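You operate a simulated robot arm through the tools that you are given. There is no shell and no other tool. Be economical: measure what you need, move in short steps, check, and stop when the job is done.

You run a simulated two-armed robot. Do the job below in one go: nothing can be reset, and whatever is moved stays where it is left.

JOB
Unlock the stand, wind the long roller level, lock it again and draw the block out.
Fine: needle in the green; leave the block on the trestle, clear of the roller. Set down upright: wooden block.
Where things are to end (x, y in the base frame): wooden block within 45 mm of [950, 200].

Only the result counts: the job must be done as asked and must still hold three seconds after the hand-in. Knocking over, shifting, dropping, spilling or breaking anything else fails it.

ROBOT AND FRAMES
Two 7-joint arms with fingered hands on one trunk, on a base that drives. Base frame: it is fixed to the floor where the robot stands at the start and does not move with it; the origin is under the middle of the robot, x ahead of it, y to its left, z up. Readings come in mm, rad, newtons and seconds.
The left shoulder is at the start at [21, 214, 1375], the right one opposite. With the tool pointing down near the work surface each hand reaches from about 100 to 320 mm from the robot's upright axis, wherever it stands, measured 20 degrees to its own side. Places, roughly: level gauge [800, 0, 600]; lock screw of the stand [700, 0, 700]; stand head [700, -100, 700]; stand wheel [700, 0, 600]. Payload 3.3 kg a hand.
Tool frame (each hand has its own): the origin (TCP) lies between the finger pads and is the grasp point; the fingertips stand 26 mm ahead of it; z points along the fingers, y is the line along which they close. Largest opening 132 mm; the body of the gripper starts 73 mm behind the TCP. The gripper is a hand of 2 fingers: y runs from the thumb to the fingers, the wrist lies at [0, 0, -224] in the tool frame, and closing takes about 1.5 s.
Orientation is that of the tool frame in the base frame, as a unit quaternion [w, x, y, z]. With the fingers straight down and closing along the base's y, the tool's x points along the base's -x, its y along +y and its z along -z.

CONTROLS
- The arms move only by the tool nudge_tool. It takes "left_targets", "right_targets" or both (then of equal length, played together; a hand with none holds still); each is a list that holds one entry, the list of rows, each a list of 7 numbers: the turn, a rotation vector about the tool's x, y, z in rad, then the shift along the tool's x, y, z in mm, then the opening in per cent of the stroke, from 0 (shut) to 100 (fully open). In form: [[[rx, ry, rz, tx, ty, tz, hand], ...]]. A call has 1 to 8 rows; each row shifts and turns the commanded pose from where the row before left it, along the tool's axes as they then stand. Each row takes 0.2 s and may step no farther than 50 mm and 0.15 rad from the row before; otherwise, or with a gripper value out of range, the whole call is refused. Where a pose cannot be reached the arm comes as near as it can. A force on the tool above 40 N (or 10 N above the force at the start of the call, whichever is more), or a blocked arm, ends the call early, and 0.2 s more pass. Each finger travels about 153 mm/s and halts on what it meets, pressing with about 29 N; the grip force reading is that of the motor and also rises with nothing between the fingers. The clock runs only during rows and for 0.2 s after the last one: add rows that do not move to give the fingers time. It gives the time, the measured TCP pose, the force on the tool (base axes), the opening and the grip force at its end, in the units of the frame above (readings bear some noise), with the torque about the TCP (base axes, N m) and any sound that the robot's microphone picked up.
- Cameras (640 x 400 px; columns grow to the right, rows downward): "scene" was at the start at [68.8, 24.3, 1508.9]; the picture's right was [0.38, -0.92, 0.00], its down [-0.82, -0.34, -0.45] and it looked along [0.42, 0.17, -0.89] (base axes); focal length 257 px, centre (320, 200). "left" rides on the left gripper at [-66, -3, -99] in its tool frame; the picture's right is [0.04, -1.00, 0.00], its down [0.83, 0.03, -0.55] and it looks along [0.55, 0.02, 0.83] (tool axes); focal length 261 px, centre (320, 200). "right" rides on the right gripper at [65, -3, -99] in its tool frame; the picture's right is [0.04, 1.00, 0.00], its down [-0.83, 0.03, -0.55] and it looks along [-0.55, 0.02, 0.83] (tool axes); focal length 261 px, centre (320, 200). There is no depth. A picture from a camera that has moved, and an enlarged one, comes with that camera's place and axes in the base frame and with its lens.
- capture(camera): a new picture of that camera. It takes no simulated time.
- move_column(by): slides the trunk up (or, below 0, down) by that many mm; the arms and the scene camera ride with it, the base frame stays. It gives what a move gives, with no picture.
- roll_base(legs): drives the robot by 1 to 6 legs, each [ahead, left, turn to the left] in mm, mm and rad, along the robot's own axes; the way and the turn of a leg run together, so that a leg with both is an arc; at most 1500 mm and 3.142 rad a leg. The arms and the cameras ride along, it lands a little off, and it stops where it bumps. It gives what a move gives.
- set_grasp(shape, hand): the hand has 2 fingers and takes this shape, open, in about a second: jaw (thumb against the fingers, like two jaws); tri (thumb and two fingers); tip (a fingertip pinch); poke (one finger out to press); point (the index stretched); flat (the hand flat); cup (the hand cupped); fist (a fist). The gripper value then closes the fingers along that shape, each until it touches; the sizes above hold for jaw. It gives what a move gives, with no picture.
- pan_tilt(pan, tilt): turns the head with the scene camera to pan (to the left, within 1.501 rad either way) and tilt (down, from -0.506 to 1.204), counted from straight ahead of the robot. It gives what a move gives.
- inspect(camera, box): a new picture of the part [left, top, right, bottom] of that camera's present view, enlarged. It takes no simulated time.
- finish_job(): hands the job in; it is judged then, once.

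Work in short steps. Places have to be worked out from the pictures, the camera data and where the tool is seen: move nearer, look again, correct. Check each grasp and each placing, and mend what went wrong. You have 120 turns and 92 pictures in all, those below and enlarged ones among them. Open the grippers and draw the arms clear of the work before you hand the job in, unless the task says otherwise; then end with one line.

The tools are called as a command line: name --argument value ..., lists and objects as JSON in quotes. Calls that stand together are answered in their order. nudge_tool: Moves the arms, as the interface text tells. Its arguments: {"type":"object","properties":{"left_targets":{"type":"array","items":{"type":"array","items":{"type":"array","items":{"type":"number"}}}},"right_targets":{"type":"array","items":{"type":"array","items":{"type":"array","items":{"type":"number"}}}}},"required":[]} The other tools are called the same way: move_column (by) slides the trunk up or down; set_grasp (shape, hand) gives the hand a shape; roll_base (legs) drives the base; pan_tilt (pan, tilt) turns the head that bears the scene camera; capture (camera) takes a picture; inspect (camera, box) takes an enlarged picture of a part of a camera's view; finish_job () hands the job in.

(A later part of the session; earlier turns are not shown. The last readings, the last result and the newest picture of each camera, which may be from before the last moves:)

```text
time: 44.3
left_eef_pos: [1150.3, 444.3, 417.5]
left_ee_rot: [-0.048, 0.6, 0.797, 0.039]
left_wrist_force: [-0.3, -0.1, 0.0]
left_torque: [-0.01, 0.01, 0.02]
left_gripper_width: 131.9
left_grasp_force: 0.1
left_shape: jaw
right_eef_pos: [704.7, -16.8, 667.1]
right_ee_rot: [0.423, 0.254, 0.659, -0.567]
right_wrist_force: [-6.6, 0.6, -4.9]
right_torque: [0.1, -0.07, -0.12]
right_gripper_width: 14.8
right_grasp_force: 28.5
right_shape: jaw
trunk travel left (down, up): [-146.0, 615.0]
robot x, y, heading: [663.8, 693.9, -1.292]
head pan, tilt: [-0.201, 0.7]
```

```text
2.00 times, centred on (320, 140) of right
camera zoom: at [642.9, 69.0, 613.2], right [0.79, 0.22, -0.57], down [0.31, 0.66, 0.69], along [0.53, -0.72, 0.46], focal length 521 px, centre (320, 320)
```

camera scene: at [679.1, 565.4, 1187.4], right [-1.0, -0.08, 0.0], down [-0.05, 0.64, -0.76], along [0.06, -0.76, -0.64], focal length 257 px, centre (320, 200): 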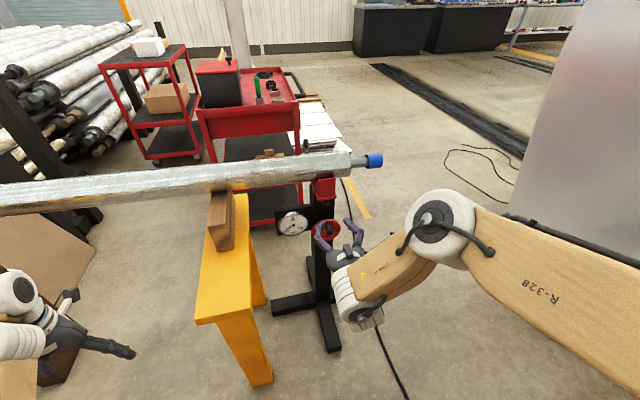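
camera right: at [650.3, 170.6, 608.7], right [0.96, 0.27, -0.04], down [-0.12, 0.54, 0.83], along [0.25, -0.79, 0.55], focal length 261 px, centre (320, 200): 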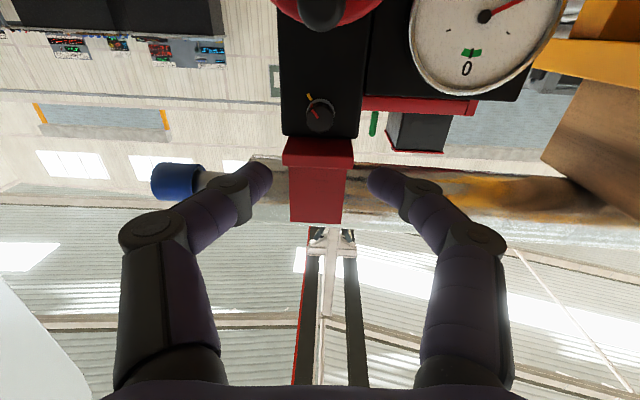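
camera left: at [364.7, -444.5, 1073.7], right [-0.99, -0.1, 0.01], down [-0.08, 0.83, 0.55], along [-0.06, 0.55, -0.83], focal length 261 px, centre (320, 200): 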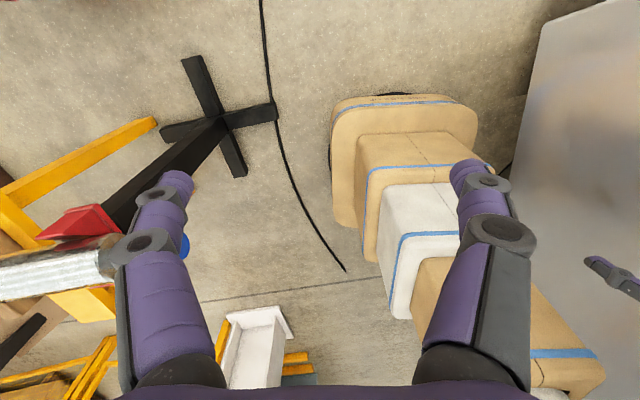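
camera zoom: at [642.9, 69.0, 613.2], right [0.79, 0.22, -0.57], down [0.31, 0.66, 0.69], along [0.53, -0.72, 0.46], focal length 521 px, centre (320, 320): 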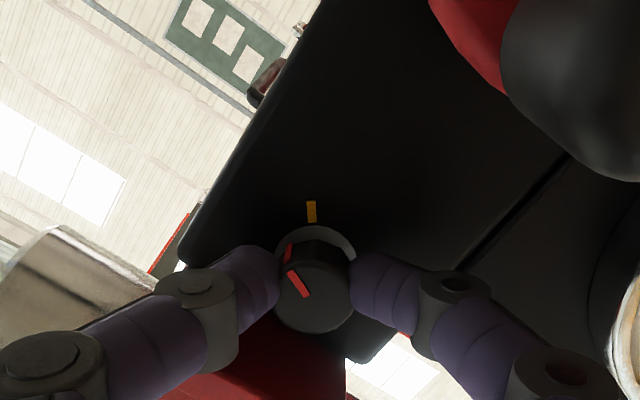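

The pointer turns with the hand, away from the mark. Continue turning.

nudge_tool --right_targets '[[[0, 0, -0.14, 0, 0, 0, 0], [0, 0, -0.14, 0, 0, 0, 0], [0, 0, -0.14, 0, 0, 0, 0], [0, 0, -0.14, 0, 0, 0, 0]]]'

inspect --camera "right" --box '[220, 40, 420, 240]'

```text
time: 45.5
left_eef_pos: [1150.0, 441.6, 417.5]
left_ee_rot: [-0.049, 0.601, 0.797, 0.038]
left_wrist_force: [0.7, 0.3, -0.1]
left_torque: [-0.03, -0.04, 0.01]
left_gripper_width: 131.8
left_grasp_force: 0.0
left_shape: jaw
right_eef_pos: [699.8, -17.3, 665.9]
right_ee_rot: [0.246, 0.063, 0.705, -0.662]
right_wrist_force: [-5.7, -1.3, -6.3]
right_torque: [-0.31, -0.31, -0.21]
right_gripper_width: 13.2
right_grasp_force: 29.3
right_shape: jaw
trunk travel left (down, up): [-146.0, 615.0]
robot x, y, heading: [663.6, 688.6, -1.291]
head pan, tilt: [-0.201, 0.7]
stopped in row 4 (right hand): the force on the tool passed its limit at 41 N (the readings are from after the stop); the commanded pose is now the measured one
```

```text
2.00 times, centred on (320, 140) of right
camera zoom: at [615.6, 62.9, 639.5], right [0.38, 0.11, -0.92], down [0.59, 0.73, 0.33], along [0.71, -0.67, 0.21], focal length 521 px, centre (320, 320)
```

zoom: 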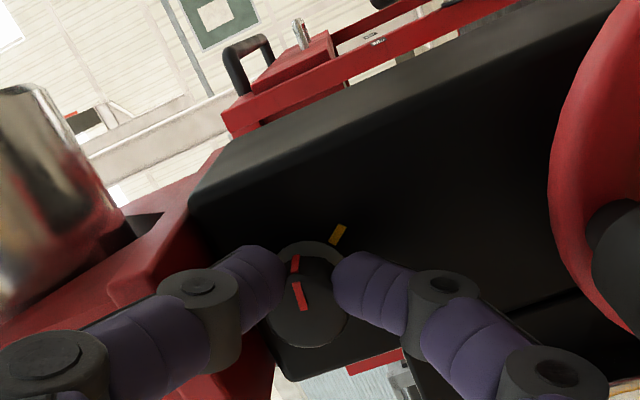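

Turned about 60° before a force stop; could be slip or the end stop. I release, rotate back and regrip for another turn.

nudge_tool --right_targets '[[[0, 0, 0, 0, 0, 0, 36], [0, 0, 0, 0, 0, -10, 36], [0, 0, 0.14, 0, 0, 0, 36], [0, 0, 0.14, 0, 0, 0, 36], [0, 0, 0.14, 0, 0, 0, 36], [0, 0, 0.14, 0, 0, 0, 36], [0, 0, 0.14, 0, 0, 0, 36], [0, 0, 0.14, 0, 0, 0, 36]]]'

nudge_tool --right_targets '[[[0, 0, 0.14, 0, 0, 0, 36], [0, 0, 0.14, 0, 0, 0, 36], [0, 0, 0.14, 0, 0, 0, 36]]]'

inspect --camera "right" --box '[220, 40, 420, 240]'

```text
time: 47.3
left_eef_pos: [1150.4, 443.1, 417.8]
left_ee_rot: [-0.049, 0.601, 0.797, 0.038]
left_wrist_force: [-1.4, 1.3, -0.5]
left_torque: [0.01, 0.0, 0.02]
left_gripper_width: 131.8
left_grasp_force: 0.1
left_shape: jaw
right_eef_pos: [699.8, -6.6, 667.7]
right_ee_rot: [0.496, 0.345, 0.618, -0.504]
right_wrist_force: [0.5, 0.2, -0.3]
right_torque: [-0.01, -0.04, -0.05]
right_gripper_width: 47.4
right_grasp_force: 0.1
right_shape: jaw
trunk travel left (down, up): [-146.0, 615.0]
robot x, y, heading: [660.5, 687.7, -1.291]
head pan, tilt: [-0.201, 0.7]
```

```text
time: 48.1
left_eef_pos: [1150.2, 443.0, 417.6]
left_ee_rot: [-0.048, 0.601, 0.797, 0.038]
left_wrist_force: [-0.3, 0.1, 0.7]
left_torque: [0.01, 0.01, 0.02]
left_gripper_width: 131.9
left_grasp_force: 0.0
left_shape: jaw
right_eef_pos: [699.7, -6.8, 667.8]
right_ee_rot: [0.591, 0.466, 0.532, -0.388]
right_wrist_force: [0.4, -0.4, 0.0]
right_torque: [0.0, 0.03, -0.01]
right_gripper_width: 47.1
right_grasp_force: 0.1
right_shape: jaw
trunk travel left (down, up): [-146.0, 615.0]
robot x, y, heading: [659.5, 688.6, -1.288]
head pan, tilt: [-0.201, 0.7]
```

```text
2.00 times, centred on (320, 140) of right
camera zoom: at [679.1, 91.0, 601.7], right [0.96, 0.26, 0.1], down [-0.22, 0.51, 0.83], along [0.17, -0.82, 0.55], focal length 521 px, centre (320, 320)
```

zoom: 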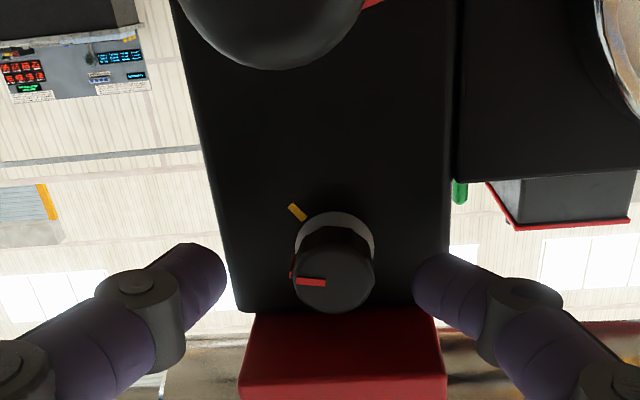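

The pointer is now ~50° CCW off the mark. I regrip centred and turn further to see if there's more travel.

nudge_tool --right_targets '[[[0, 0, 0, 0, 5, 10, 36], [0, 0, 0, 0, 0, 0, 0], [0, 0, 0, 0, 0, 0, 0], [0, 0, -0.12, 0, 0, 0, 0], [0, 0, -0.12, 0, 0, 0, 0], [0, 0, -0.12, 0, 0, 0, 0], [0, 0, -0.12, 0, 0, 0, 0], [0, 0, -0.12, 0, 0, 0, 0]]]'

inspect --camera "right" --box '[220, 40, 420, 240]'

```text
time: 49.9
left_eef_pos: [1149.7, 442.5, 416.6]
left_ee_rot: [-0.05, 0.601, 0.797, 0.039]
left_wrist_force: [-0.3, 0.3, 0.3]
left_torque: [0.0, -0.01, 0.04]
left_gripper_width: 131.8
left_grasp_force: 0.1
left_shape: jaw
right_eef_pos: [704.5, -16.0, 667.0]
right_ee_rot: [0.446, 0.289, 0.646, -0.548]
right_wrist_force: [-11.0, -2.4, -4.8]
right_torque: [0.06, -0.04, -0.21]
right_gripper_width: 14.2
right_grasp_force: 28.5
right_shape: jaw
trunk travel left (down, up): [-146.0, 615.0]
robot x, y, heading: [659.7, 691.6, -1.293]
head pan, tilt: [-0.201, 0.7]
```

```text
2.00 times, centred on (320, 140) of right
camera zoom: at [648.3, 71.7, 609.3], right [0.84, 0.23, -0.49], down [0.25, 0.64, 0.73], along [0.48, -0.73, 0.48], focal length 521 px, centre (320, 320)
```

zoom: 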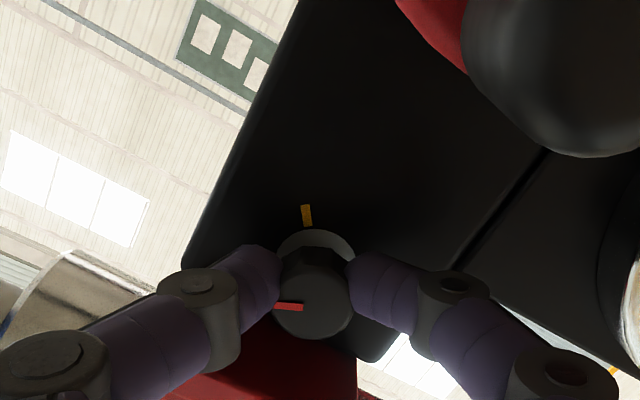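

Pointer now 90° from the mark; more travel exists. Continue.

nudge_tool --right_targets '[[[0, 0, -0.12, 0, 1, 0, 0], [0, 0, -0.12, 0, 1, 0, 0], [0, 0, -0.12, 0, 1, 0, 0], [0, 0, -0.12, 0, 0, 0, 0]]]'

nudge_tool --right_targets '[[[0, 0, 0, 0, 0, 0, 36], [0, 0, 0, 0, 0, -10, 36], [0, 0, 0.14, 0, 0, 0, 36], [0, 0, 0.14, 0, 0, 0, 36], [0, 0, 0.14, 0, 0, 0, 36], [0, 0, 0.14, 0, 0, 0, 36], [0, 0, 0.14, 0, 0, 0, 36], [0, 0, 0.14, 0, 0, 0, 36]]]'

inspect --camera "right" --box '[220, 40, 420, 240]'

```text
time: 50.9
left_eef_pos: [1150.1, 442.8, 416.7]
left_ee_rot: [-0.049, 0.601, 0.797, 0.039]
left_wrist_force: [-0.5, 0.1, -0.4]
left_torque: [0.01, -0.02, 0.02]
left_gripper_width: 131.9
left_grasp_force: 0.0
left_shape: jaw
right_eef_pos: [704.4, -16.9, 664.5]
right_ee_rot: [0.303, 0.128, 0.695, -0.639]
right_wrist_force: [-28.7, -1.7, -2.8]
right_torque: [-0.21, -0.47, -0.54]
right_gripper_width: 14.3
right_grasp_force: 28.7
right_shape: jaw
trunk travel left (down, up): [-146.0, 615.0]
robot x, y, heading: [662.9, 691.9, -1.287]
head pan, tilt: [-0.201, 0.7]
```

```text
time: 52.7
left_eef_pos: [1149.3, 442.9, 416.2]
left_ee_rot: [-0.049, 0.6, 0.798, 0.038]
left_wrist_force: [-0.1, -0.3, -0.8]
left_torque: [0.02, 0.0, -0.01]
left_gripper_width: 131.7
left_grasp_force: 0.0
left_shape: jaw
right_eef_pos: [706.5, -5.5, 667.5]
right_ee_rot: [0.539, 0.399, 0.584, -0.457]
right_wrist_force: [-0.1, -0.9, -0.1]
right_torque: [-0.02, 0.03, -0.04]
right_gripper_width: 46.9
right_grasp_force: 0.0
right_shape: jaw
trunk travel left (down, up): [-146.0, 615.0]
robot x, y, heading: [662.8, 691.4, -1.294]
head pan, tilt: [-0.201, 0.7]
```

```text
2.00 times, centred on (320, 140) of right
camera zoom: at [670.1, 87.8, 600.9], right [0.95, 0.26, -0.14], down [-0.03, 0.56, 0.83], along [0.3, -0.78, 0.55], focal length 521 px, centre (320, 320)
```

zoom: 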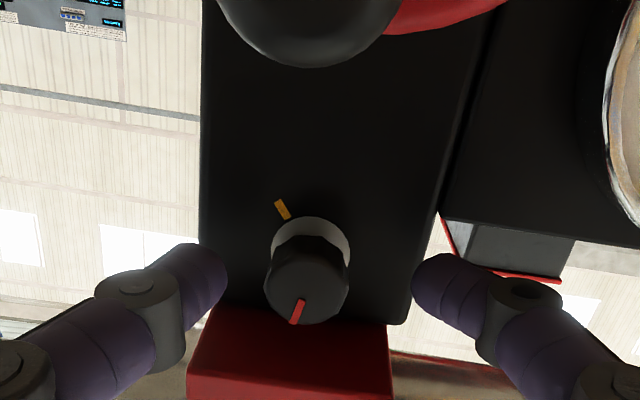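

The lock screw is well open (~155°). I retract, level the tool, lower to wheel height and look at the handle.

nudge_tool --right_targets '[[[0, 0, 0.104, 0, 0, -45, 36], [0, 0, 0, 0, 0, -45, 36], [0, 0, 0, 35, -5, 0, 40], [0, 0, 0, 35, 0, 0, 40]]]'

capture --camera "right"

inspect --camera "scene" --box '[250, 160, 370, 260]'

```text
time: 53.7
left_eef_pos: [1149.9, 443.4, 417.1]
left_ee_rot: [-0.048, 0.6, 0.798, 0.038]
left_wrist_force: [0.6, 0.0, 0.1]
left_torque: [0.01, 0.0, -0.04]
left_gripper_width: 132.0
left_grasp_force: 0.0
left_shape: jaw
right_eef_pos: [678.1, 81.6, 597.5]
right_ee_rot: [0.562, 0.427, 0.564, -0.428]
right_wrist_force: [0.2, -0.3, 0.0]
right_torque: [0.0, -0.03, 0.01]
right_gripper_width: 52.4
right_grasp_force: 0.0
right_shape: jaw
trunk travel left (down, up): [-146.0, 615.0]
robot x, y, heading: [661.3, 694.8, -1.294]
head pan, tilt: [-0.201, 0.7]
```

```text
58 pictures are left
camera right: at [648.0, 176.4, 531.5], right [0.96, 0.27, -0.04], down [-0.11, 0.54, 0.83], along [0.24, -0.8, 0.55], focal length 261 px, centre (320, 200)
```

right: 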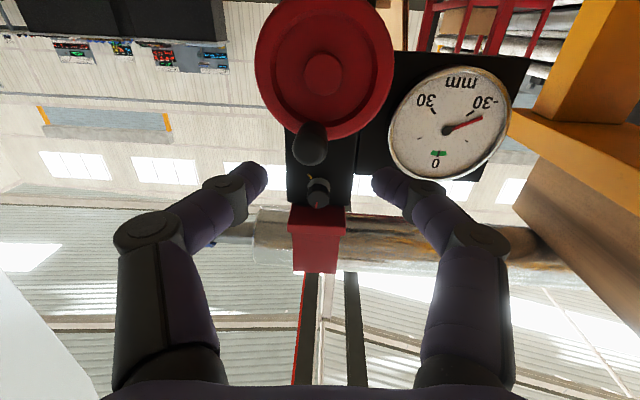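

```text
4.00 times, centred on (310, 210) of scene
camera zoom: at [691.2, 523.0, 1022.5], right [-1.0, -0.08, 0.0], down [-0.05, 0.64, -0.76], along [0.06, -0.76, -0.64], focal length 1029 px, centre (360, 160)
```

zoom: 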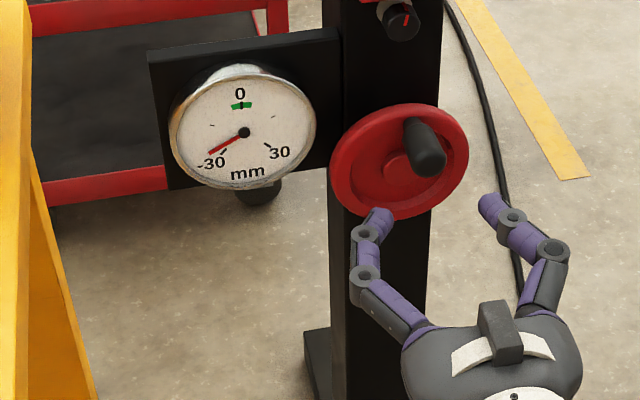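

Handle tip is about 55 mm ahead, 7 mm to the right, at my tool height; hub ≈40 mm below. I advance 65 mm around the handle and close.

nudge_tool --right_targets '[[[0, 0, 0, 0, -7, 30, 40], [0, 0, 0, 0, 0, 35, 40], [0, 0, 0, 0, 0, 0, 0], [0, 0, 0, 0, 0, 0, 0], [0, 0, 0, 0, 0, 0, 0]]]'

capture --camera "right"

inspect --camera "scene" --box '[280, 160, 360, 240]'

```text
time: 54.9
left_eef_pos: [1150.3, 443.8, 416.2]
left_ee_rot: [-0.049, 0.6, 0.797, 0.039]
left_wrist_force: [-0.4, 0.2, -0.2]
left_torque: [0.01, -0.02, -0.01]
left_gripper_width: 131.9
left_grasp_force: 0.0
left_shape: jaw
right_eef_pos: [688.3, 17.0, 596.8]
right_ee_rot: [0.562, 0.428, 0.564, -0.428]
right_wrist_force: [1.6, -2.2, -2.4]
right_torque: [0.06, 0.0, 0.05]
right_gripper_width: 16.6
right_grasp_force: 29.0
right_shape: jaw
trunk travel left (down, up): [-146.0, 615.0]
robot x, y, heading: [662.6, 690.0, -1.293]
head pan, tilt: [-0.201, 0.7]
```

```text
56 pictures are left
camera right: at [658.3, 111.6, 530.7], right [0.96, 0.27, -0.04], down [-0.11, 0.54, 0.83], along [0.24, -0.8, 0.55], focal length 261 px, centre (320, 200)
```

right: 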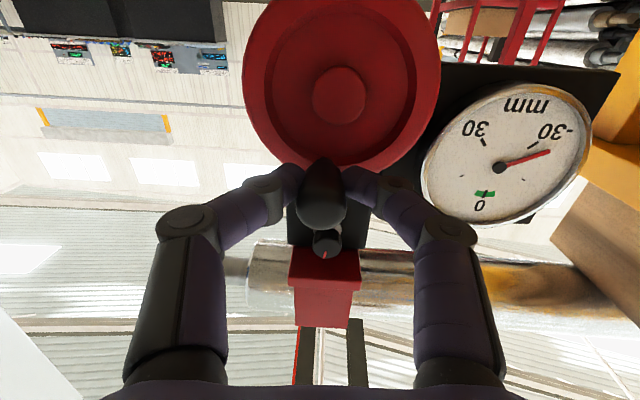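

```text
5.00 times, centred on (320, 200) of scene
camera zoom: at [691.3, 522.5, 1022.3], right [-1.0, -0.08, 0.0], down [-0.05, 0.64, -0.76], along [0.06, -0.76, -0.64], focal length 1286 px, centre (320, 200)
```

zoom: 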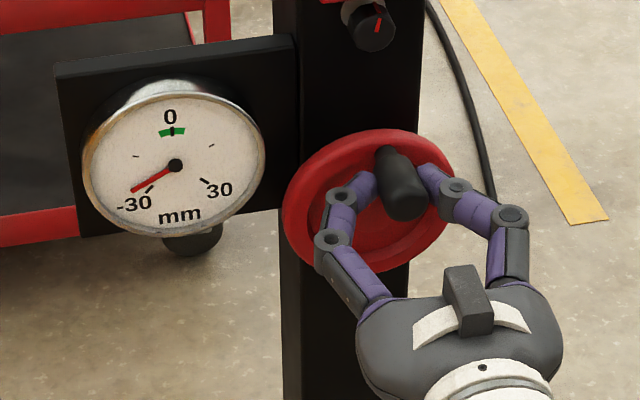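

Handle gripped; hub is about 37 mm below and 8 mm left of the tool (R≈38). I crank clockwise by 1.2 rad and watch the needle.

nudge_tool --right_targets '[[[0, 0, 0, 4.0, -10.6, 0, 0], [0, 0, 0, 7.0, -9.0, 0, 0], [0, 0, 0, 9.3, -6.5, 0, 0], [0, 0, 0, 10.8, -3.5, 0, 0]]]'

capture --camera "right"

```text
time: 55.9
left_eef_pos: [1149.5, 443.1, 417.3]
left_ee_rot: [-0.05, 0.601, 0.797, 0.038]
left_wrist_force: [0.1, -0.1, -0.2]
left_torque: [0.0, -0.05, 0.0]
left_gripper_width: 132.0
left_grasp_force: 0.0
left_shape: jaw
right_eef_pos: [660.5, 8.8, 566.3]
right_ee_rot: [0.561, 0.428, 0.563, -0.43]
right_wrist_force: [0.0, 0.6, -0.5]
right_torque: [-0.02, 0.02, -0.01]
right_gripper_width: 10.0
right_grasp_force: 29.3
right_shape: jaw
trunk travel left (down, up): [-146.0, 615.0]
robot x, y, heading: [657.9, 691.9, -1.29]
head pan, tilt: [-0.201, 0.7]
```

```text
54 pictures are left
camera right: at [630.3, 103.9, 499.9], right [0.96, 0.26, -0.04], down [-0.11, 0.54, 0.83], along [0.24, -0.8, 0.55], focal length 261 px, centre (320, 200)
```

right: 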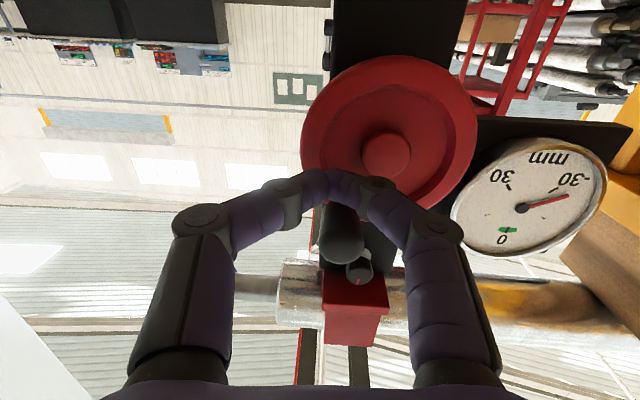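

The pinch slipped off the handle after about 0.6 rad. Gripping the whole rim (Ø≈97 < 132 opening) should be sturdier: I open, retract, centre on the hub (6 mm down, 37 mm left).

nudge_tool --right_targets '[[[0, 0, 0, 0, 0, -45, 0], [0, 0, 0, 0, 0, -30, 50], [0, 0, 0, 3, 20, 0, 100], [0, 0, 0, 3, 17, 0, 100], [0, 0, 0, 0, 0, 0, 100]]]'

capture --camera "right"

inspect --camera "scene" --box '[280, 160, 360, 240]'

```text
time: 57.1
left_eef_pos: [1149.9, 442.8, 417.3]
left_ee_rot: [-0.049, 0.601, 0.797, 0.038]
left_wrist_force: [0.2, 0.0, 0.5]
left_torque: [-0.01, 0.02, 0.0]
left_gripper_width: 131.8
left_grasp_force: 0.1
left_shape: jaw
right_eef_pos: [675.2, 90.8, 559.0]
right_ee_rot: [0.562, 0.428, 0.563, -0.429]
right_wrist_force: [0.0, -0.2, -0.1]
right_torque: [0.0, 0.01, 0.01]
right_gripper_width: 131.8
right_grasp_force: 0.1
right_shape: jaw
trunk travel left (down, up): [-146.0, 615.0]
robot x, y, heading: [659.3, 692.1, -1.289]
head pan, tilt: [-0.201, 0.7]
```

```text
53 pictures are left
camera right: at [646.4, 186.3, 493.2], right [0.96, 0.27, -0.04], down [-0.11, 0.54, 0.83], along [0.24, -0.8, 0.55], focal length 261 px, centre (320, 200)
```

right: 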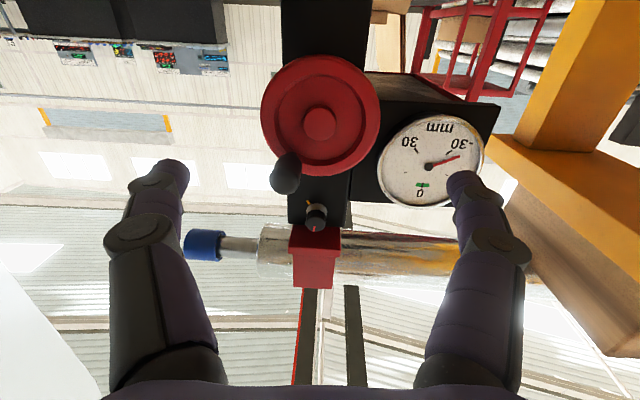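

```text
5.00 times, centred on (320, 200) of scene
camera zoom: at [691.2, 523.1, 1022.5], right [-1.0, -0.08, 0.0], down [-0.05, 0.64, -0.76], along [0.06, -0.76, -0.64], focal length 1286 px, centre (320, 200)
```

zoom: 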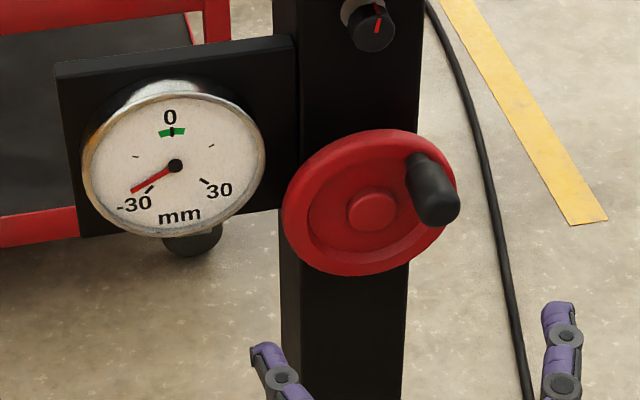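

Needle unchanged after 35° – gearing seems fine. The gauge would block a rim grip, so I'll crank with the closing line kept tangential: move over the handle (24 up, 26 right) and roll the hand 0.7 rad.

nudge_tool --right_targets '[[[0, 0, 0, -12, -13, 0, 60], [0, 0, 0, -12, -13, 0, 36], [0, 0, 0.14, 0, 0, 0, 34], [0, 0, 0.14, 0, 0, 0, 34], [0, 0, 0.14, 0, 0, 0, 34], [0, 0, 0.14, 0, 0, 0, 34], [0, 0, 0.14, 0, 0, 0, 34], [0, 0, 0, 0, 0, 20, 34]]]'

capture --camera "right"

```text
time: 58.9
left_eef_pos: [1151.1, 442.5, 417.4]
left_ee_rot: [-0.049, 0.601, 0.797, 0.037]
left_wrist_force: [-0.4, 0.3, 0.1]
left_torque: [-0.02, 0.0, -0.01]
left_gripper_width: 131.7
left_grasp_force: 0.1
left_shape: jaw
right_eef_pos: [654.2, 64.4, 582.3]
right_ee_rot: [0.675, 0.595, 0.382, -0.209]
right_wrist_force: [-0.3, 0.5, -0.2]
right_torque: [-0.04, -0.01, 0.01]
right_gripper_width: 45.4
right_grasp_force: 0.1
right_shape: jaw
trunk travel left (down, up): [-146.0, 615.0]
robot x, y, heading: [659.1, 687.7, -1.29]
head pan, tilt: [-0.201, 0.7]
```

```text
51 pictures are left
camera right: at [667.5, 171.4, 530.3], right [0.76, 0.21, 0.61], down [-0.64, 0.4, 0.66], along [-0.1, -0.89, 0.44], focal length 261 px, centre (320, 200)
```

right: 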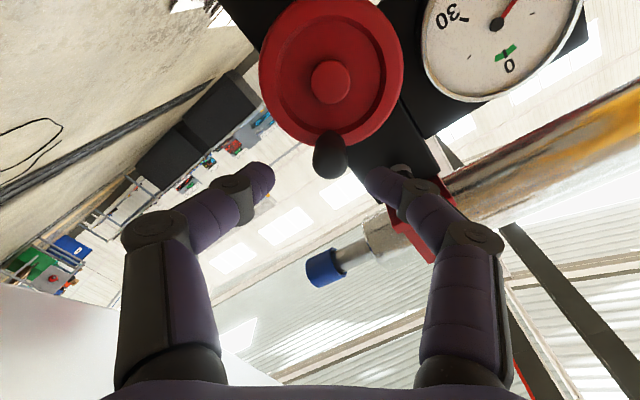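

Handle lies radially in line (R≈36.5), 5 mm to the image right. I correct, advance 62 mm and close.

nudge_tool --right_targets '[[[0, 0, 0, -3, 5, 30, 34], [0, 0, 0, 0, 0, 32, 34], [0, 0, 0, 0, 0, 0, 0], [0, 0, 0, 0, 0, 0, 0], [0, 0, 0, 0, 0, 0, 0]]]'

capture --camera "right"

```text
time: 60.1
left_eef_pos: [1149.6, 443.6, 417.0]
left_ee_rot: [-0.048, 0.6, 0.797, 0.038]
left_wrist_force: [0.0, 0.3, 1.0]
left_torque: [0.04, -0.02, 0.02]
left_gripper_width: 131.8
left_grasp_force: 0.0
left_shape: jaw
right_eef_pos: [674.9, 3.0, 589.0]
right_ee_rot: [0.674, 0.595, 0.383, -0.21]
right_wrist_force: [2.6, -3.4, -1.4]
right_torque: [-0.01, 0.01, 0.05]
right_gripper_width: 16.6
right_grasp_force: 28.7
right_shape: jaw
trunk travel left (down, up): [-146.0, 615.0]
robot x, y, heading: [664.5, 689.5, -1.289]
head pan, tilt: [-0.201, 0.7]
```

```text
50 pictures are left
camera right: at [685.7, 109.9, 536.0], right [0.76, 0.21, 0.61], down [-0.64, 0.4, 0.66], along [-0.1, -0.89, 0.44], focal length 261 px, centre (320, 200)
```

right: 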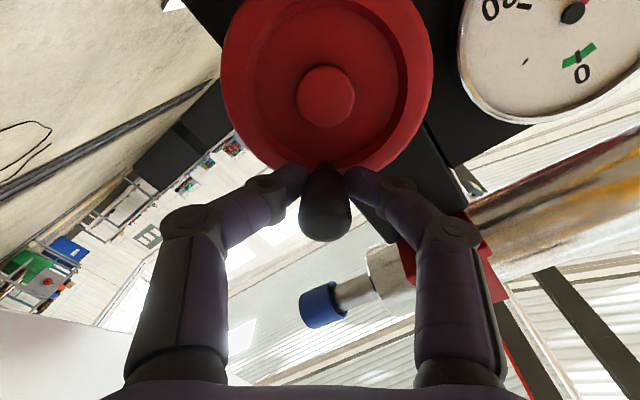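

Hub now lies at tool (37,0). I crank clockwise about the hub, 4 rows of 0.14 rad.

nudge_tool --right_targets '[[[0, 0, 0.14, 0.36, -5.2, 0, 0], [0, 0, 0.14, 0.36, -5.2, 0, 0], [0, 0, 0.14, 0.36, -5.2, 0, 0], [0, 0, 0.14, 0.36, -5.2, 0, 0]]]'

capture --camera "right"

```text
time: 61.1
left_eef_pos: [1149.4, 442.2, 416.7]
left_ee_rot: [-0.05, 0.601, 0.797, 0.039]
left_wrist_force: [-0.9, 0.5, 1.6]
left_torque: [-0.01, -0.01, 0.02]
left_gripper_width: 131.9
left_grasp_force: 0.0
left_shape: jaw
right_eef_pos: [662.8, 0.7, 570.9]
right_ee_rot: [0.706, 0.678, 0.202, -0.015]
right_wrist_force: [7.9, -19.1, 0.8]
right_torque: [0.01, 0.06, 0.07]
right_gripper_width: 15.5
right_grasp_force: 28.7
right_shape: jaw
trunk travel left (down, up): [-146.0, 615.0]
robot x, y, heading: [664.2, 689.3, -1.291]
head pan, tilt: [-0.201, 0.7]
```

```text
49 pictures are left
camera right: at [695.7, 113.4, 548.5], right [0.33, 0.09, 0.94], down [-0.9, 0.32, 0.29], along [-0.28, -0.94, 0.19], focal length 261 px, centre (320, 200)
```

right: 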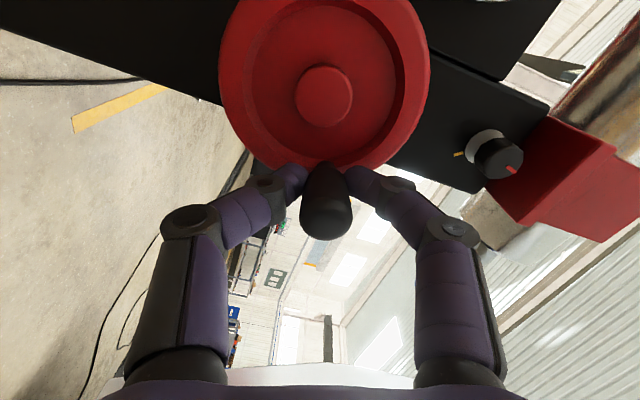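

Works well. Continue with 8 more rows, with a slight retreat.

nudge_tool --right_targets '[[[0, 0, 0.14, 0.36, -5.2, -1, 0], [0, 0, 0.14, 0.36, -5.2, -1, 0], [0, 0, 0.14, 0.36, -5.2, -0.5, 0], [0, 0, 0.14, 0.36, -5.2, 0, 0], [0, 0, 0.14, 0.36, -5.2, 0, 0], [0, 0, 0.14, 0.36, -5.2, 0, 0], [0, 0, 0.14, 0.36, -5.2, 0, 0], [0, 0, 0.14, 0.36, -5.2, 0, 0]]]'

capture --camera "right"

inspect --camera "scene" --box '[260, 160, 360, 240]'

```text
time: 63.1
left_eef_pos: [1150.4, 443.5, 416.2]
left_ee_rot: [-0.049, 0.601, 0.797, 0.038]
left_wrist_force: [0.8, 0.0, 0.1]
left_torque: [0.05, 0.0, -0.01]
left_gripper_width: 131.9
left_grasp_force: 0.0
left_shape: jaw
right_eef_pos: [635.3, -5.2, 525.0]
right_ee_rot: [0.622, 0.687, -0.172, 0.334]
right_wrist_force: [-0.7, 0.6, 0.1]
right_torque: [-0.01, 0.0, 0.01]
right_gripper_width: 10.0
right_grasp_force: 29.3
right_shape: jaw
trunk travel left (down, up): [-146.0, 615.0]
robot x, y, heading: [661.7, 695.1, -1.29]
head pan, tilt: [-0.201, 0.7]
stopped in row 8 (right hand): the arm was blocked; the commanded pose is now the measured one
```

```text
48 pictures are left
camera right: at [660.8, 104.3, 567.3], right [-0.62, -0.16, 0.77], down [-0.76, 0.38, -0.53], along [-0.21, -0.91, -0.36], focal length 261 px, centre (320, 200)
```

right: 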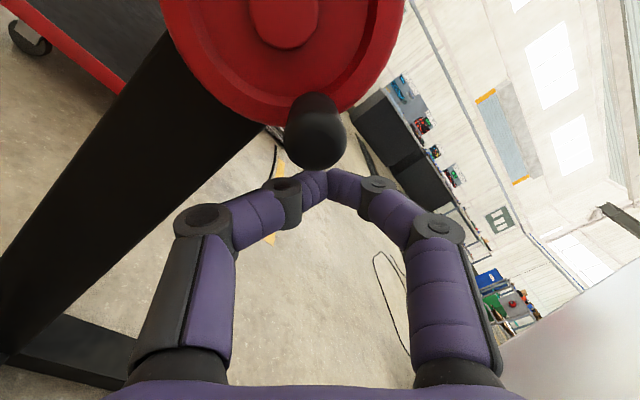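

```text
5.00 times, centred on (310, 200) of scene
camera zoom: at [690.9, 523.2, 1022.4], right [-1.0, -0.08, 0.0], down [-0.05, 0.64, -0.76], along [0.06, -0.76, -0.64], focal length 1286 px, centre (370, 200)
```

zoom: 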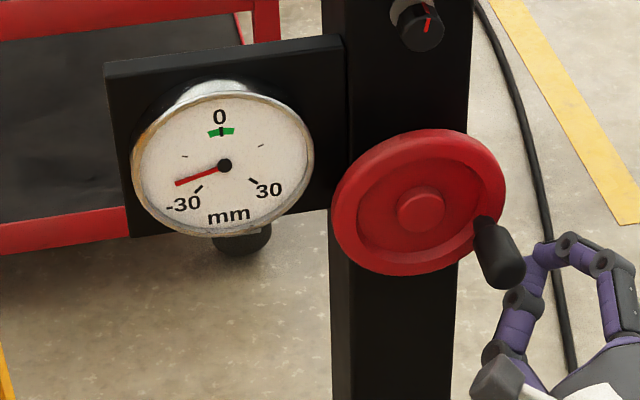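

Needle is moving toward 0 with clockwise cranking (~2 mm per rad). The hand drifted at its roll limit (rz≈2.3), so I retract and roll back ~3.5 rad to regrip from the other side.

nudge_tool --right_targets '[[[0, 0, 0, 0, 0, -45, 30], [0, 0, -0.1, 0, 0, -35, 34], [0, 0, -0.149, 0, 0, 0, 34], [0, 0, -0.149, 0, 0, 0, 34], [0, 0, -0.149, 0, 0, 0, 34], [0, 0, -0.149, 0, 0, 0, 34], [0, 0, -0.149, 0, 0, 0, 34], [0, 0, -0.149, 0, 0, 0, 34]]]'

nudge_tool --right_targets '[[[0, 0, -0.149, 0, 0, 0, 34], [0, 0, -0.149, 0, 0, 0, 34], [0, 0, -0.149, 0, 0, 0, 34], [0, 0, -0.149, 0, 0, 0, 34], [0, 0, -0.149, 0, 0, 0, 34], [0, 0, -0.149, 0, 0, 0, 34], [0, 0, -0.149, 0, 0, 0, 34], [0, 0, -0.149, 0, 0, 0, 34]]]'

```text
time: 64.9
left_eef_pos: [1148.3, 442.5, 417.0]
left_ee_rot: [-0.049, 0.601, 0.797, 0.038]
left_wrist_force: [0.1, -0.5, 0.2]
left_torque: [-0.02, 0.03, -0.02]
left_gripper_width: 131.9
left_grasp_force: 0.0
left_shape: jaw
right_eef_pos: [618.9, 75.4, 526.2]
right_ee_rot: [0.706, 0.686, 0.178, -0.002]
right_wrist_force: [-0.1, 0.9, 0.5]
right_torque: [0.01, 0.02, -0.01]
right_gripper_width: 44.6
right_grasp_force: 0.0
right_shape: jaw
trunk travel left (down, up): [-146.0, 615.0]
robot x, y, heading: [660.4, 693.2, -1.291]
head pan, tilt: [-0.201, 0.7]
```

```text
time: 66.7
left_eef_pos: [1150.8, 442.4, 416.7]
left_ee_rot: [-0.049, 0.601, 0.797, 0.038]
left_wrist_force: [0.1, 0.1, 0.1]
left_torque: [0.0, 0.01, 0.01]
left_gripper_width: 132.2
left_grasp_force: 0.0
left_shape: jaw
right_eef_pos: [617.7, 74.2, 527.2]
right_ee_rot: [0.583, 0.468, 0.532, -0.399]
right_wrist_force: [0.4, 0.6, -0.8]
right_torque: [-0.01, -0.02, -0.05]
right_gripper_width: 44.4
right_grasp_force: 0.1
right_shape: jaw
trunk travel left (down, up): [-146.0, 615.0]
robot x, y, heading: [661.6, 691.1, -1.29]
head pan, tilt: [-0.201, 0.7]
```

Hub computed at (706,-19,560); handle now near phi≈1.9. I move in front of the handle and keep rolling to rz≈-1.24.

nudge_tool --right_targets '[[[-0.02, 0, 0, -8.5, 14, 9, 34], [0, 0, 0, -8.5, 14, 9, 34], [0, 0, -0.149, 0, 0, 0, 34], [0, 0, -0.149, 0, 0, 0, 34], [0, 0, -0.149, 0, 0, 0, 34], [0, 0, -0.149, 0, 0, 0, 34], [0, 0, -0.149, 0, 0, 0, 34], [0, 0, -0.149, 0, 0, 0, 34]]]'

nudge_tool --right_targets '[[[0, 0, -0.149, 0, 0, 0, 34], [0, 0, -0.149, 0, 0, 0, 34], [0, 0, -0.149, 0, 0, 0, 34]]]'

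capture --camera "right"

```text
time: 68.5
left_eef_pos: [1150.2, 443.1, 417.5]
left_ee_rot: [-0.049, 0.601, 0.797, 0.038]
left_wrist_force: [0.3, 0.0, -0.3]
left_torque: [-0.02, 0.01, -0.01]
left_gripper_width: 132.0
left_grasp_force: 0.1
left_shape: jaw
right_eef_pos: [647.0, 63.3, 546.7]
right_ee_rot: [0.359, 0.185, 0.682, -0.609]
right_wrist_force: [0.6, 0.6, -0.5]
right_torque: [0.02, -0.02, 0.0]
right_gripper_width: 44.3
right_grasp_force: 0.0
right_shape: jaw
trunk travel left (down, up): [-146.0, 615.0]
robot x, y, heading: [660.4, 691.1, -1.29]
head pan, tilt: [-0.201, 0.7]
```

```text
time: 69.3
left_eef_pos: [1149.5, 443.2, 416.2]
left_ee_rot: [-0.049, 0.601, 0.797, 0.037]
left_wrist_force: [0.1, -0.3, -0.6]
left_torque: [0.01, 0.0, 0.01]
left_gripper_width: 132.0
left_grasp_force: 0.0
left_shape: jaw
right_eef_pos: [647.6, 63.7, 545.0]
right_ee_rot: [0.215, 0.029, 0.708, -0.672]
right_wrist_force: [-0.4, -0.6, 0.4]
right_torque: [-0.01, 0.01, 0.02]
right_gripper_width: 44.4
right_grasp_force: 0.1
right_shape: jaw
trunk travel left (down, up): [-146.0, 615.0]
robot x, y, heading: [662.0, 695.2, -1.291]
head pan, tilt: [-0.201, 0.7]
```

```text
46 pictures are left
camera right: at [561.3, 142.9, 525.1], right [0.29, 0.08, -0.95], down [0.62, 0.74, 0.26], along [0.73, -0.66, 0.17], focal length 261 px, centre (320, 200)
```

right: 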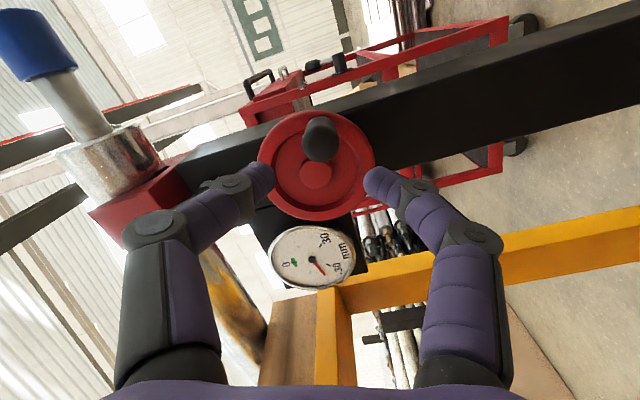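

From both views R≈41; handle axis is 5–6 mm outward of my tool. I correct, advance 62 and close.

nudge_tool --right_targets '[[[0, 0, 0, 5, 0, 30, 34], [0, 0, 0, 0, 0, 32, 34], [0, 0, 0, 0, 0, 0, 0], [0, 0, 0, 0, 0, 0, 0], [0, 0, 0, 0, 0, 0, 0]]]'

capture --camera "right"

```text
time: 70.5
left_eef_pos: [1149.7, 442.1, 415.8]
left_ee_rot: [-0.05, 0.6, 0.797, 0.038]
left_wrist_force: [0.1, 0.6, -0.2]
left_torque: [0.02, -0.01, -0.04]
left_gripper_width: 131.7
left_grasp_force: 0.0
left_shape: jaw
right_eef_pos: [659.6, 2.5, 542.4]
right_ee_rot: [0.216, 0.03, 0.706, -0.673]
right_wrist_force: [0.1, -3.0, -0.2]
right_torque: [0.0, 0.02, -0.03]
right_gripper_width: 16.7
right_grasp_force: 28.3
right_shape: jaw
trunk travel left (down, up): [-146.0, 615.0]
robot x, y, heading: [663.6, 690.8, -1.287]
head pan, tilt: [-0.201, 0.7]
```

```text
45 pictures are left
camera right: at [573.5, 81.7, 522.1], right [0.3, 0.08, -0.95], down [0.62, 0.74, 0.26], along [0.73, -0.66, 0.17], focal length 261 px, centre (320, 200)
```

right: 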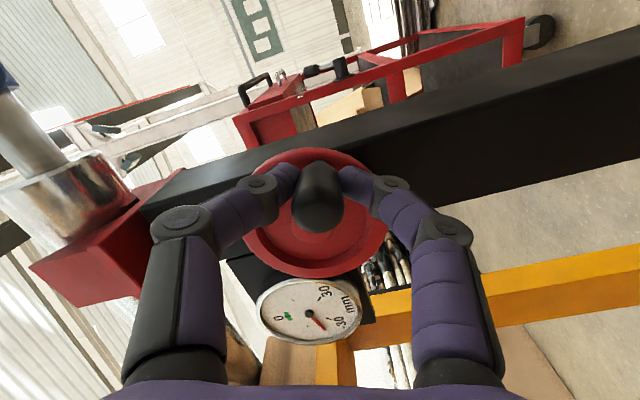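

Gripped. Crank clockwise about the hub at tool (-38,0), 8 rows.

nudge_tool --right_targets '[[[0, 0, 0.149, -0.42, 5.65, 0, 0], [0, 0, 0.149, -0.42, 5.65, 0, 0], [0, 0, 0.149, -0.42, 5.65, 0, 0], [0, 0, 0.149, -0.42, 5.65, 0, 0], [0, 0, 0.149, -0.42, 5.65, 0, 0], [0, 0, 0.149, -0.42, 5.65, 0, 0], [0, 0, 0.149, -0.42, 5.65, 0, 0], [0, 0, 0.149, -0.42, 5.65, 0, 0]]]'

capture --camera "right"

```text
time: 72.3
left_eef_pos: [1148.8, 442.9, 416.9]
left_ee_rot: [-0.049, 0.601, 0.797, 0.038]
left_wrist_force: [0.2, -0.5, 0.2]
left_torque: [-0.04, -0.01, 0.02]
left_gripper_width: 131.7
left_grasp_force: 0.2
left_shape: jaw
right_eef_pos: [693.8, 13.5, 518.0]
right_ee_rot: [0.557, 0.423, 0.567, -0.435]
right_wrist_force: [2.5, 1.3, -2.4]
right_torque: [-0.01, 0.26, 0.14]
right_gripper_width: 17.0
right_grasp_force: 28.6
right_shape: jaw
trunk travel left (down, up): [-146.0, 615.0]
robot x, y, heading: [660.4, 691.4, -1.292]
head pan, tilt: [-0.201, 0.7]
```

```text
44 pictures are left
camera right: at [663.6, 107.7, 452.6], right [0.96, 0.27, -0.06], down [-0.1, 0.55, 0.83], along [0.26, -0.79, 0.55], focal length 261 px, centre (320, 200)
```

right: 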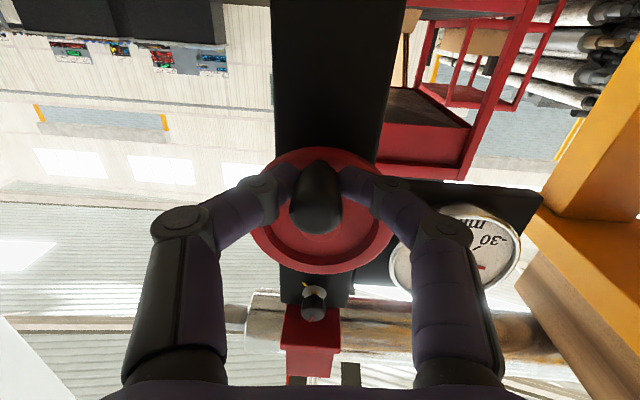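

Excellent, the handle is at the bottom now. Continue 8 rows.

nudge_tool --right_targets '[[[0, 0, 0.149, -0.42, 5.8, 0, 0], [0, 0, 0.149, -0.42, 5.8, 0, 0], [0, 0, 0.149, -0.42, 5.8, 0, 0], [0, 0, 0.149, -0.42, 5.8, 0, 0], [0, 0, 0.149, -0.42, 5.8, 0, 0], [0, 0, 0.149, -0.42, 5.8, 0, 0], [0, 0, 0.149, -0.42, 5.8, 0, 0], [0, 0, 0.149, -0.42, 5.8, 0, 0]]]'

capture --camera "right"

inspect --camera "scene" --box '[260, 160, 360, 240]'

```text
time: 74.3
left_eef_pos: [1149.5, 443.8, 416.5]
left_ee_rot: [-0.049, 0.6, 0.797, 0.038]
left_wrist_force: [-0.1, -0.2, -1.0]
left_torque: [0.03, 0.02, 0.0]
left_gripper_width: 131.6
left_grasp_force: 0.0
left_shape: jaw
right_eef_pos: [690.4, 3.7, 532.9]
right_ee_rot: [0.704, 0.661, 0.247, -0.083]
right_wrist_force: [0.1, 0.1, -0.3]
right_torque: [-0.03, -0.03, 0.0]
right_gripper_width: 10.6
right_grasp_force: 29.4
right_shape: jaw
trunk travel left (down, up): [-146.0, 615.0]
robot x, y, heading: [661.3, 689.5, -1.294]
head pan, tilt: [-0.201, 0.7]
stopped in row 8 (right hand): the arm was blocked; the commanded pose is now the measured one
```

```text
43 pictures are left
camera right: at [722.3, 114.8, 500.1], right [0.48, 0.12, 0.87], down [-0.83, 0.37, 0.41], along [-0.27, -0.92, 0.28], focal length 261 px, centre (320, 200)
```

right: 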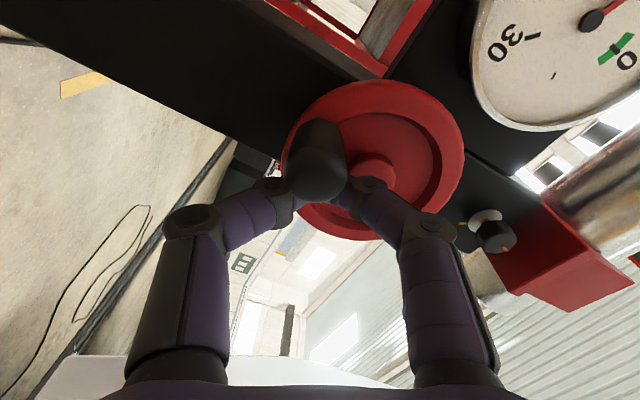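

```text
5.00 times, centred on (310, 200) of scene
camera zoom: at [690.8, 523.0, 1022.5], right [-1.0, -0.08, 0.0], down [-0.05, 0.64, -0.76], along [0.06, -0.76, -0.64], focal length 1286 px, centre (370, 200)
```

zoom: 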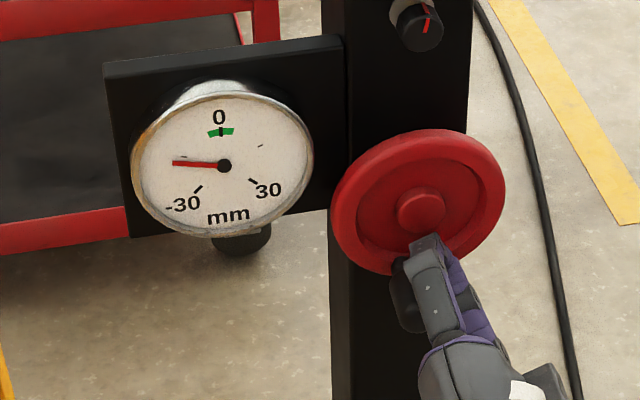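

The handle slipped out near the bottom; needle is now about -17 (good progress). I retract and look to see what happened.

nudge_tool --right_targets '[[[0, 0, 0, 0, 0, 0, 20], [0, 0, 0, 0, 0, -45, 34], [0, 0, -0.14, 0, 0, -45, 34], [0, 0, -0.14, 0, 0, 0, 34], [0, 0, -0.14, 0, 0, 0, 34], [0, 0, -0.14, 0, 0, 0, 34]]]'

capture --camera "right"

inspect --camera "scene" --box '[260, 140, 360, 220]'

```text
time: 75.7
left_eef_pos: [1149.8, 441.9, 416.8]
left_ee_rot: [-0.049, 0.6, 0.797, 0.038]
left_wrist_force: [0.2, 0.6, 0.1]
left_torque: [-0.01, -0.01, 0.01]
left_gripper_width: 131.9
left_grasp_force: 0.0
left_shape: jaw
right_eef_pos: [669.9, 93.5, 532.1]
right_ee_rot: [0.653, 0.569, 0.419, -0.274]
right_wrist_force: [0.3, 1.1, 0.5]
right_torque: [0.01, -0.01, 0.02]
right_gripper_width: 44.8
right_grasp_force: 0.1
right_shape: jaw
trunk travel left (down, up): [-146.0, 615.0]
robot x, y, heading: [663.1, 686.8, -1.29]
head pan, tilt: [-0.201, 0.7]
```

```text
41 pictures are left
camera right: at [677.2, 197.2, 474.6], right [0.85, 0.21, 0.48], down [-0.52, 0.45, 0.73], along [-0.06, -0.87, 0.49], focal length 261 px, centre (320, 200)
```

right: 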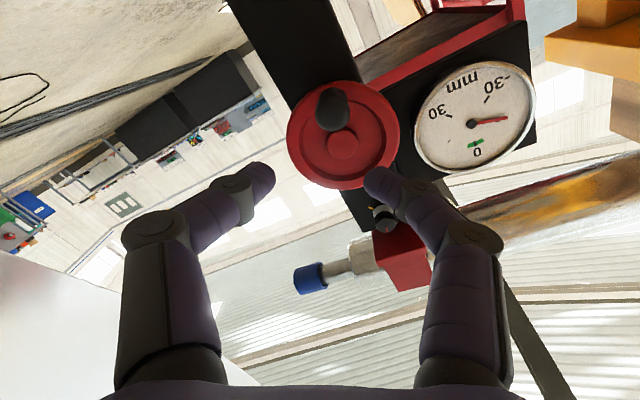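

```text
5.00 times, centred on (310, 180) of scene
camera zoom: at [690.9, 523.1, 1022.5], right [-1.0, -0.08, 0.0], down [-0.05, 0.64, -0.76], along [0.06, -0.76, -0.64], focal length 1286 px, centre (370, 300)
```

zoom: 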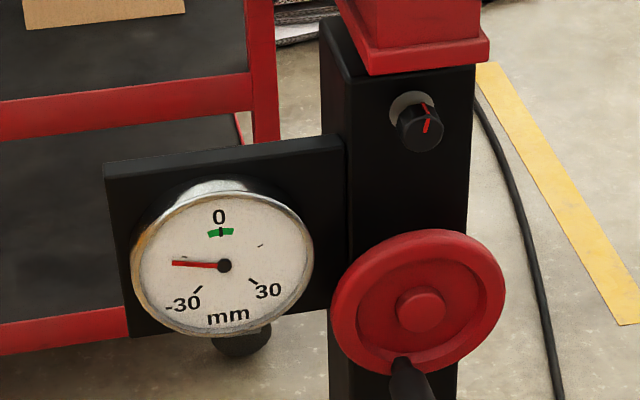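

Handle now at phi≈3.42; needle ≈-16.5, so ~3.4 mm/rad: about 4.8 rad more. I'll push the handle with closed fingers from behind (rigid sideways), rolling with it: go to the start pose with rz≈-1.29.

nudge_tool --right_targets '[[[-0.03, 0.018, 0, 13, -15, 0, 34], [0, 0, -0.149, 0, 0, 15, 0], [0, 0, -0.149, 0, 0, 0, 0], [0, 0, -0.149, 0, 0, 0, 0], [0, 0, -0.149, 0, 0, 0, 0], [0, 0, -0.149, 0, 0, 0, 0], [0, 0, -0.149, 0, 0, 0, 0], [0, 0, -0.149, 0, 0, 0, 0]]]'

nudge_tool --right_targets '[[[0, 0, -0.149, 0, 0, 0, 0], [0, 0, -0.149, 0, 0, 0, 0], [0, 0, -0.149, 0, 0, 0, 0], [0, 0, -0.149, 0, 0, 0, 0], [0, 0, -0.149, 0, 0, 0, 0]]]'

capture --camera "right"

```text
time: 77.5
left_eef_pos: [1149.0, 443.8, 417.0]
left_ee_rot: [-0.049, 0.6, 0.797, 0.038]
left_wrist_force: [-0.5, -0.4, -0.5]
left_torque: [-0.04, 0.01, 0.02]
left_gripper_width: 131.9
left_grasp_force: 0.0
left_shape: jaw
right_eef_pos: [670.0, 77.3, 515.6]
right_ee_rot: [0.44, 0.271, 0.652, -0.555]
right_wrist_force: [-0.5, 0.6, -0.2]
right_torque: [-0.02, -0.02, -0.01]
right_gripper_width: 0.0
right_grasp_force: 29.5
right_shape: jaw
trunk travel left (down, up): [-146.0, 615.0]
robot x, y, heading: [658.4, 691.9, -1.287]
head pan, tilt: [-0.201, 0.7]
```

```text
time: 78.7
left_eef_pos: [1150.0, 442.4, 416.8]
left_ee_rot: [-0.049, 0.601, 0.797, 0.038]
left_wrist_force: [-0.6, -0.7, -0.3]
left_torque: [0.01, 0.01, -0.02]
left_gripper_width: 131.7
left_grasp_force: 0.1
left_shape: jaw
right_eef_pos: [670.0, 77.7, 515.3]
right_ee_rot: [0.207, 0.014, 0.706, -0.677]
right_wrist_force: [0.4, -0.3, -0.4]
right_torque: [-0.02, 0.04, -0.01]
right_gripper_width: 0.1
right_grasp_force: 29.2
right_shape: jaw
trunk travel left (down, up): [-146.0, 615.0]
robot x, y, heading: [660.1, 691.1, -1.291]
head pan, tilt: [-0.201, 0.7]
```

```text
39 pictures are left
camera right: at [580.8, 156.2, 495.5], right [0.26, 0.07, -0.96], down [0.62, 0.75, 0.23], along [0.74, -0.66, 0.15], focal length 261 px, centre (320, 200)
```

right: 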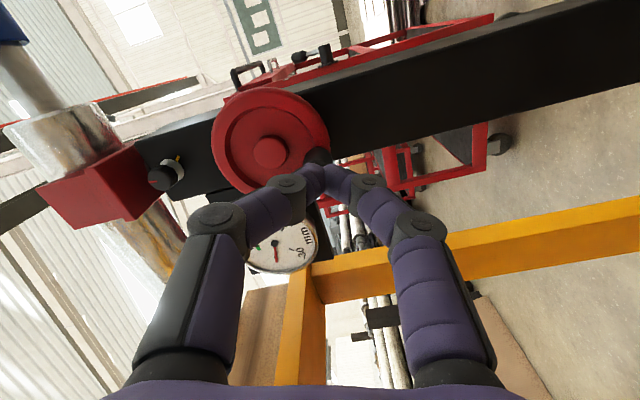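

Handle tip is about 12 mm on my pushing side; I step back 13 mm, roll another -0.28, re-centre, then advance.

nudge_tool --right_targets '[[[0, 0, 0, 13, 0, 0, 0], [0, 0, -0.14, 0, 0, 0, 0], [0, 0, -0.14, 0, 0, 0, 0], [0, 0, 0, 0, -6, 0, 0]]]'

capture --camera "right"

```text
time: 79.7
left_eef_pos: [1149.7, 443.5, 416.8]
left_ee_rot: [-0.049, 0.6, 0.797, 0.038]
left_wrist_force: [-0.6, -0.1, 0.4]
left_torque: [0.01, 0.0, 0.0]
left_gripper_width: 132.2
left_grasp_force: 0.1
left_shape: jaw
right_eef_pos: [657.4, 73.8, 516.3]
right_ee_rot: [0.11, -0.082, 0.701, -0.7]
right_wrist_force: [0.4, -0.1, -0.7]
right_torque: [0.01, 0.01, 0.01]
right_gripper_width: 0.0
right_grasp_force: 29.4
right_shape: jaw
trunk travel left (down, up): [-146.0, 615.0]
robot x, y, heading: [661.7, 692.7, -1.289]
head pan, tilt: [-0.201, 0.7]
```

```text
38 pictures are left
camera right: at [567.2, 151.8, 515.2], right [0.0, 0.0, -1.0], down [0.65, 0.76, 0.0], along [0.76, -0.65, 0.0], focal length 261 px, centre (320, 200)
```

right: 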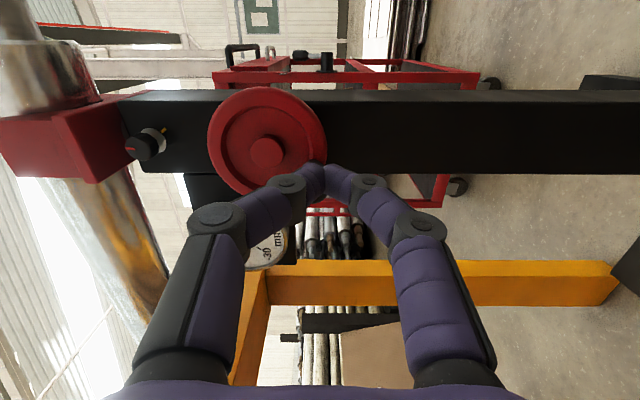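

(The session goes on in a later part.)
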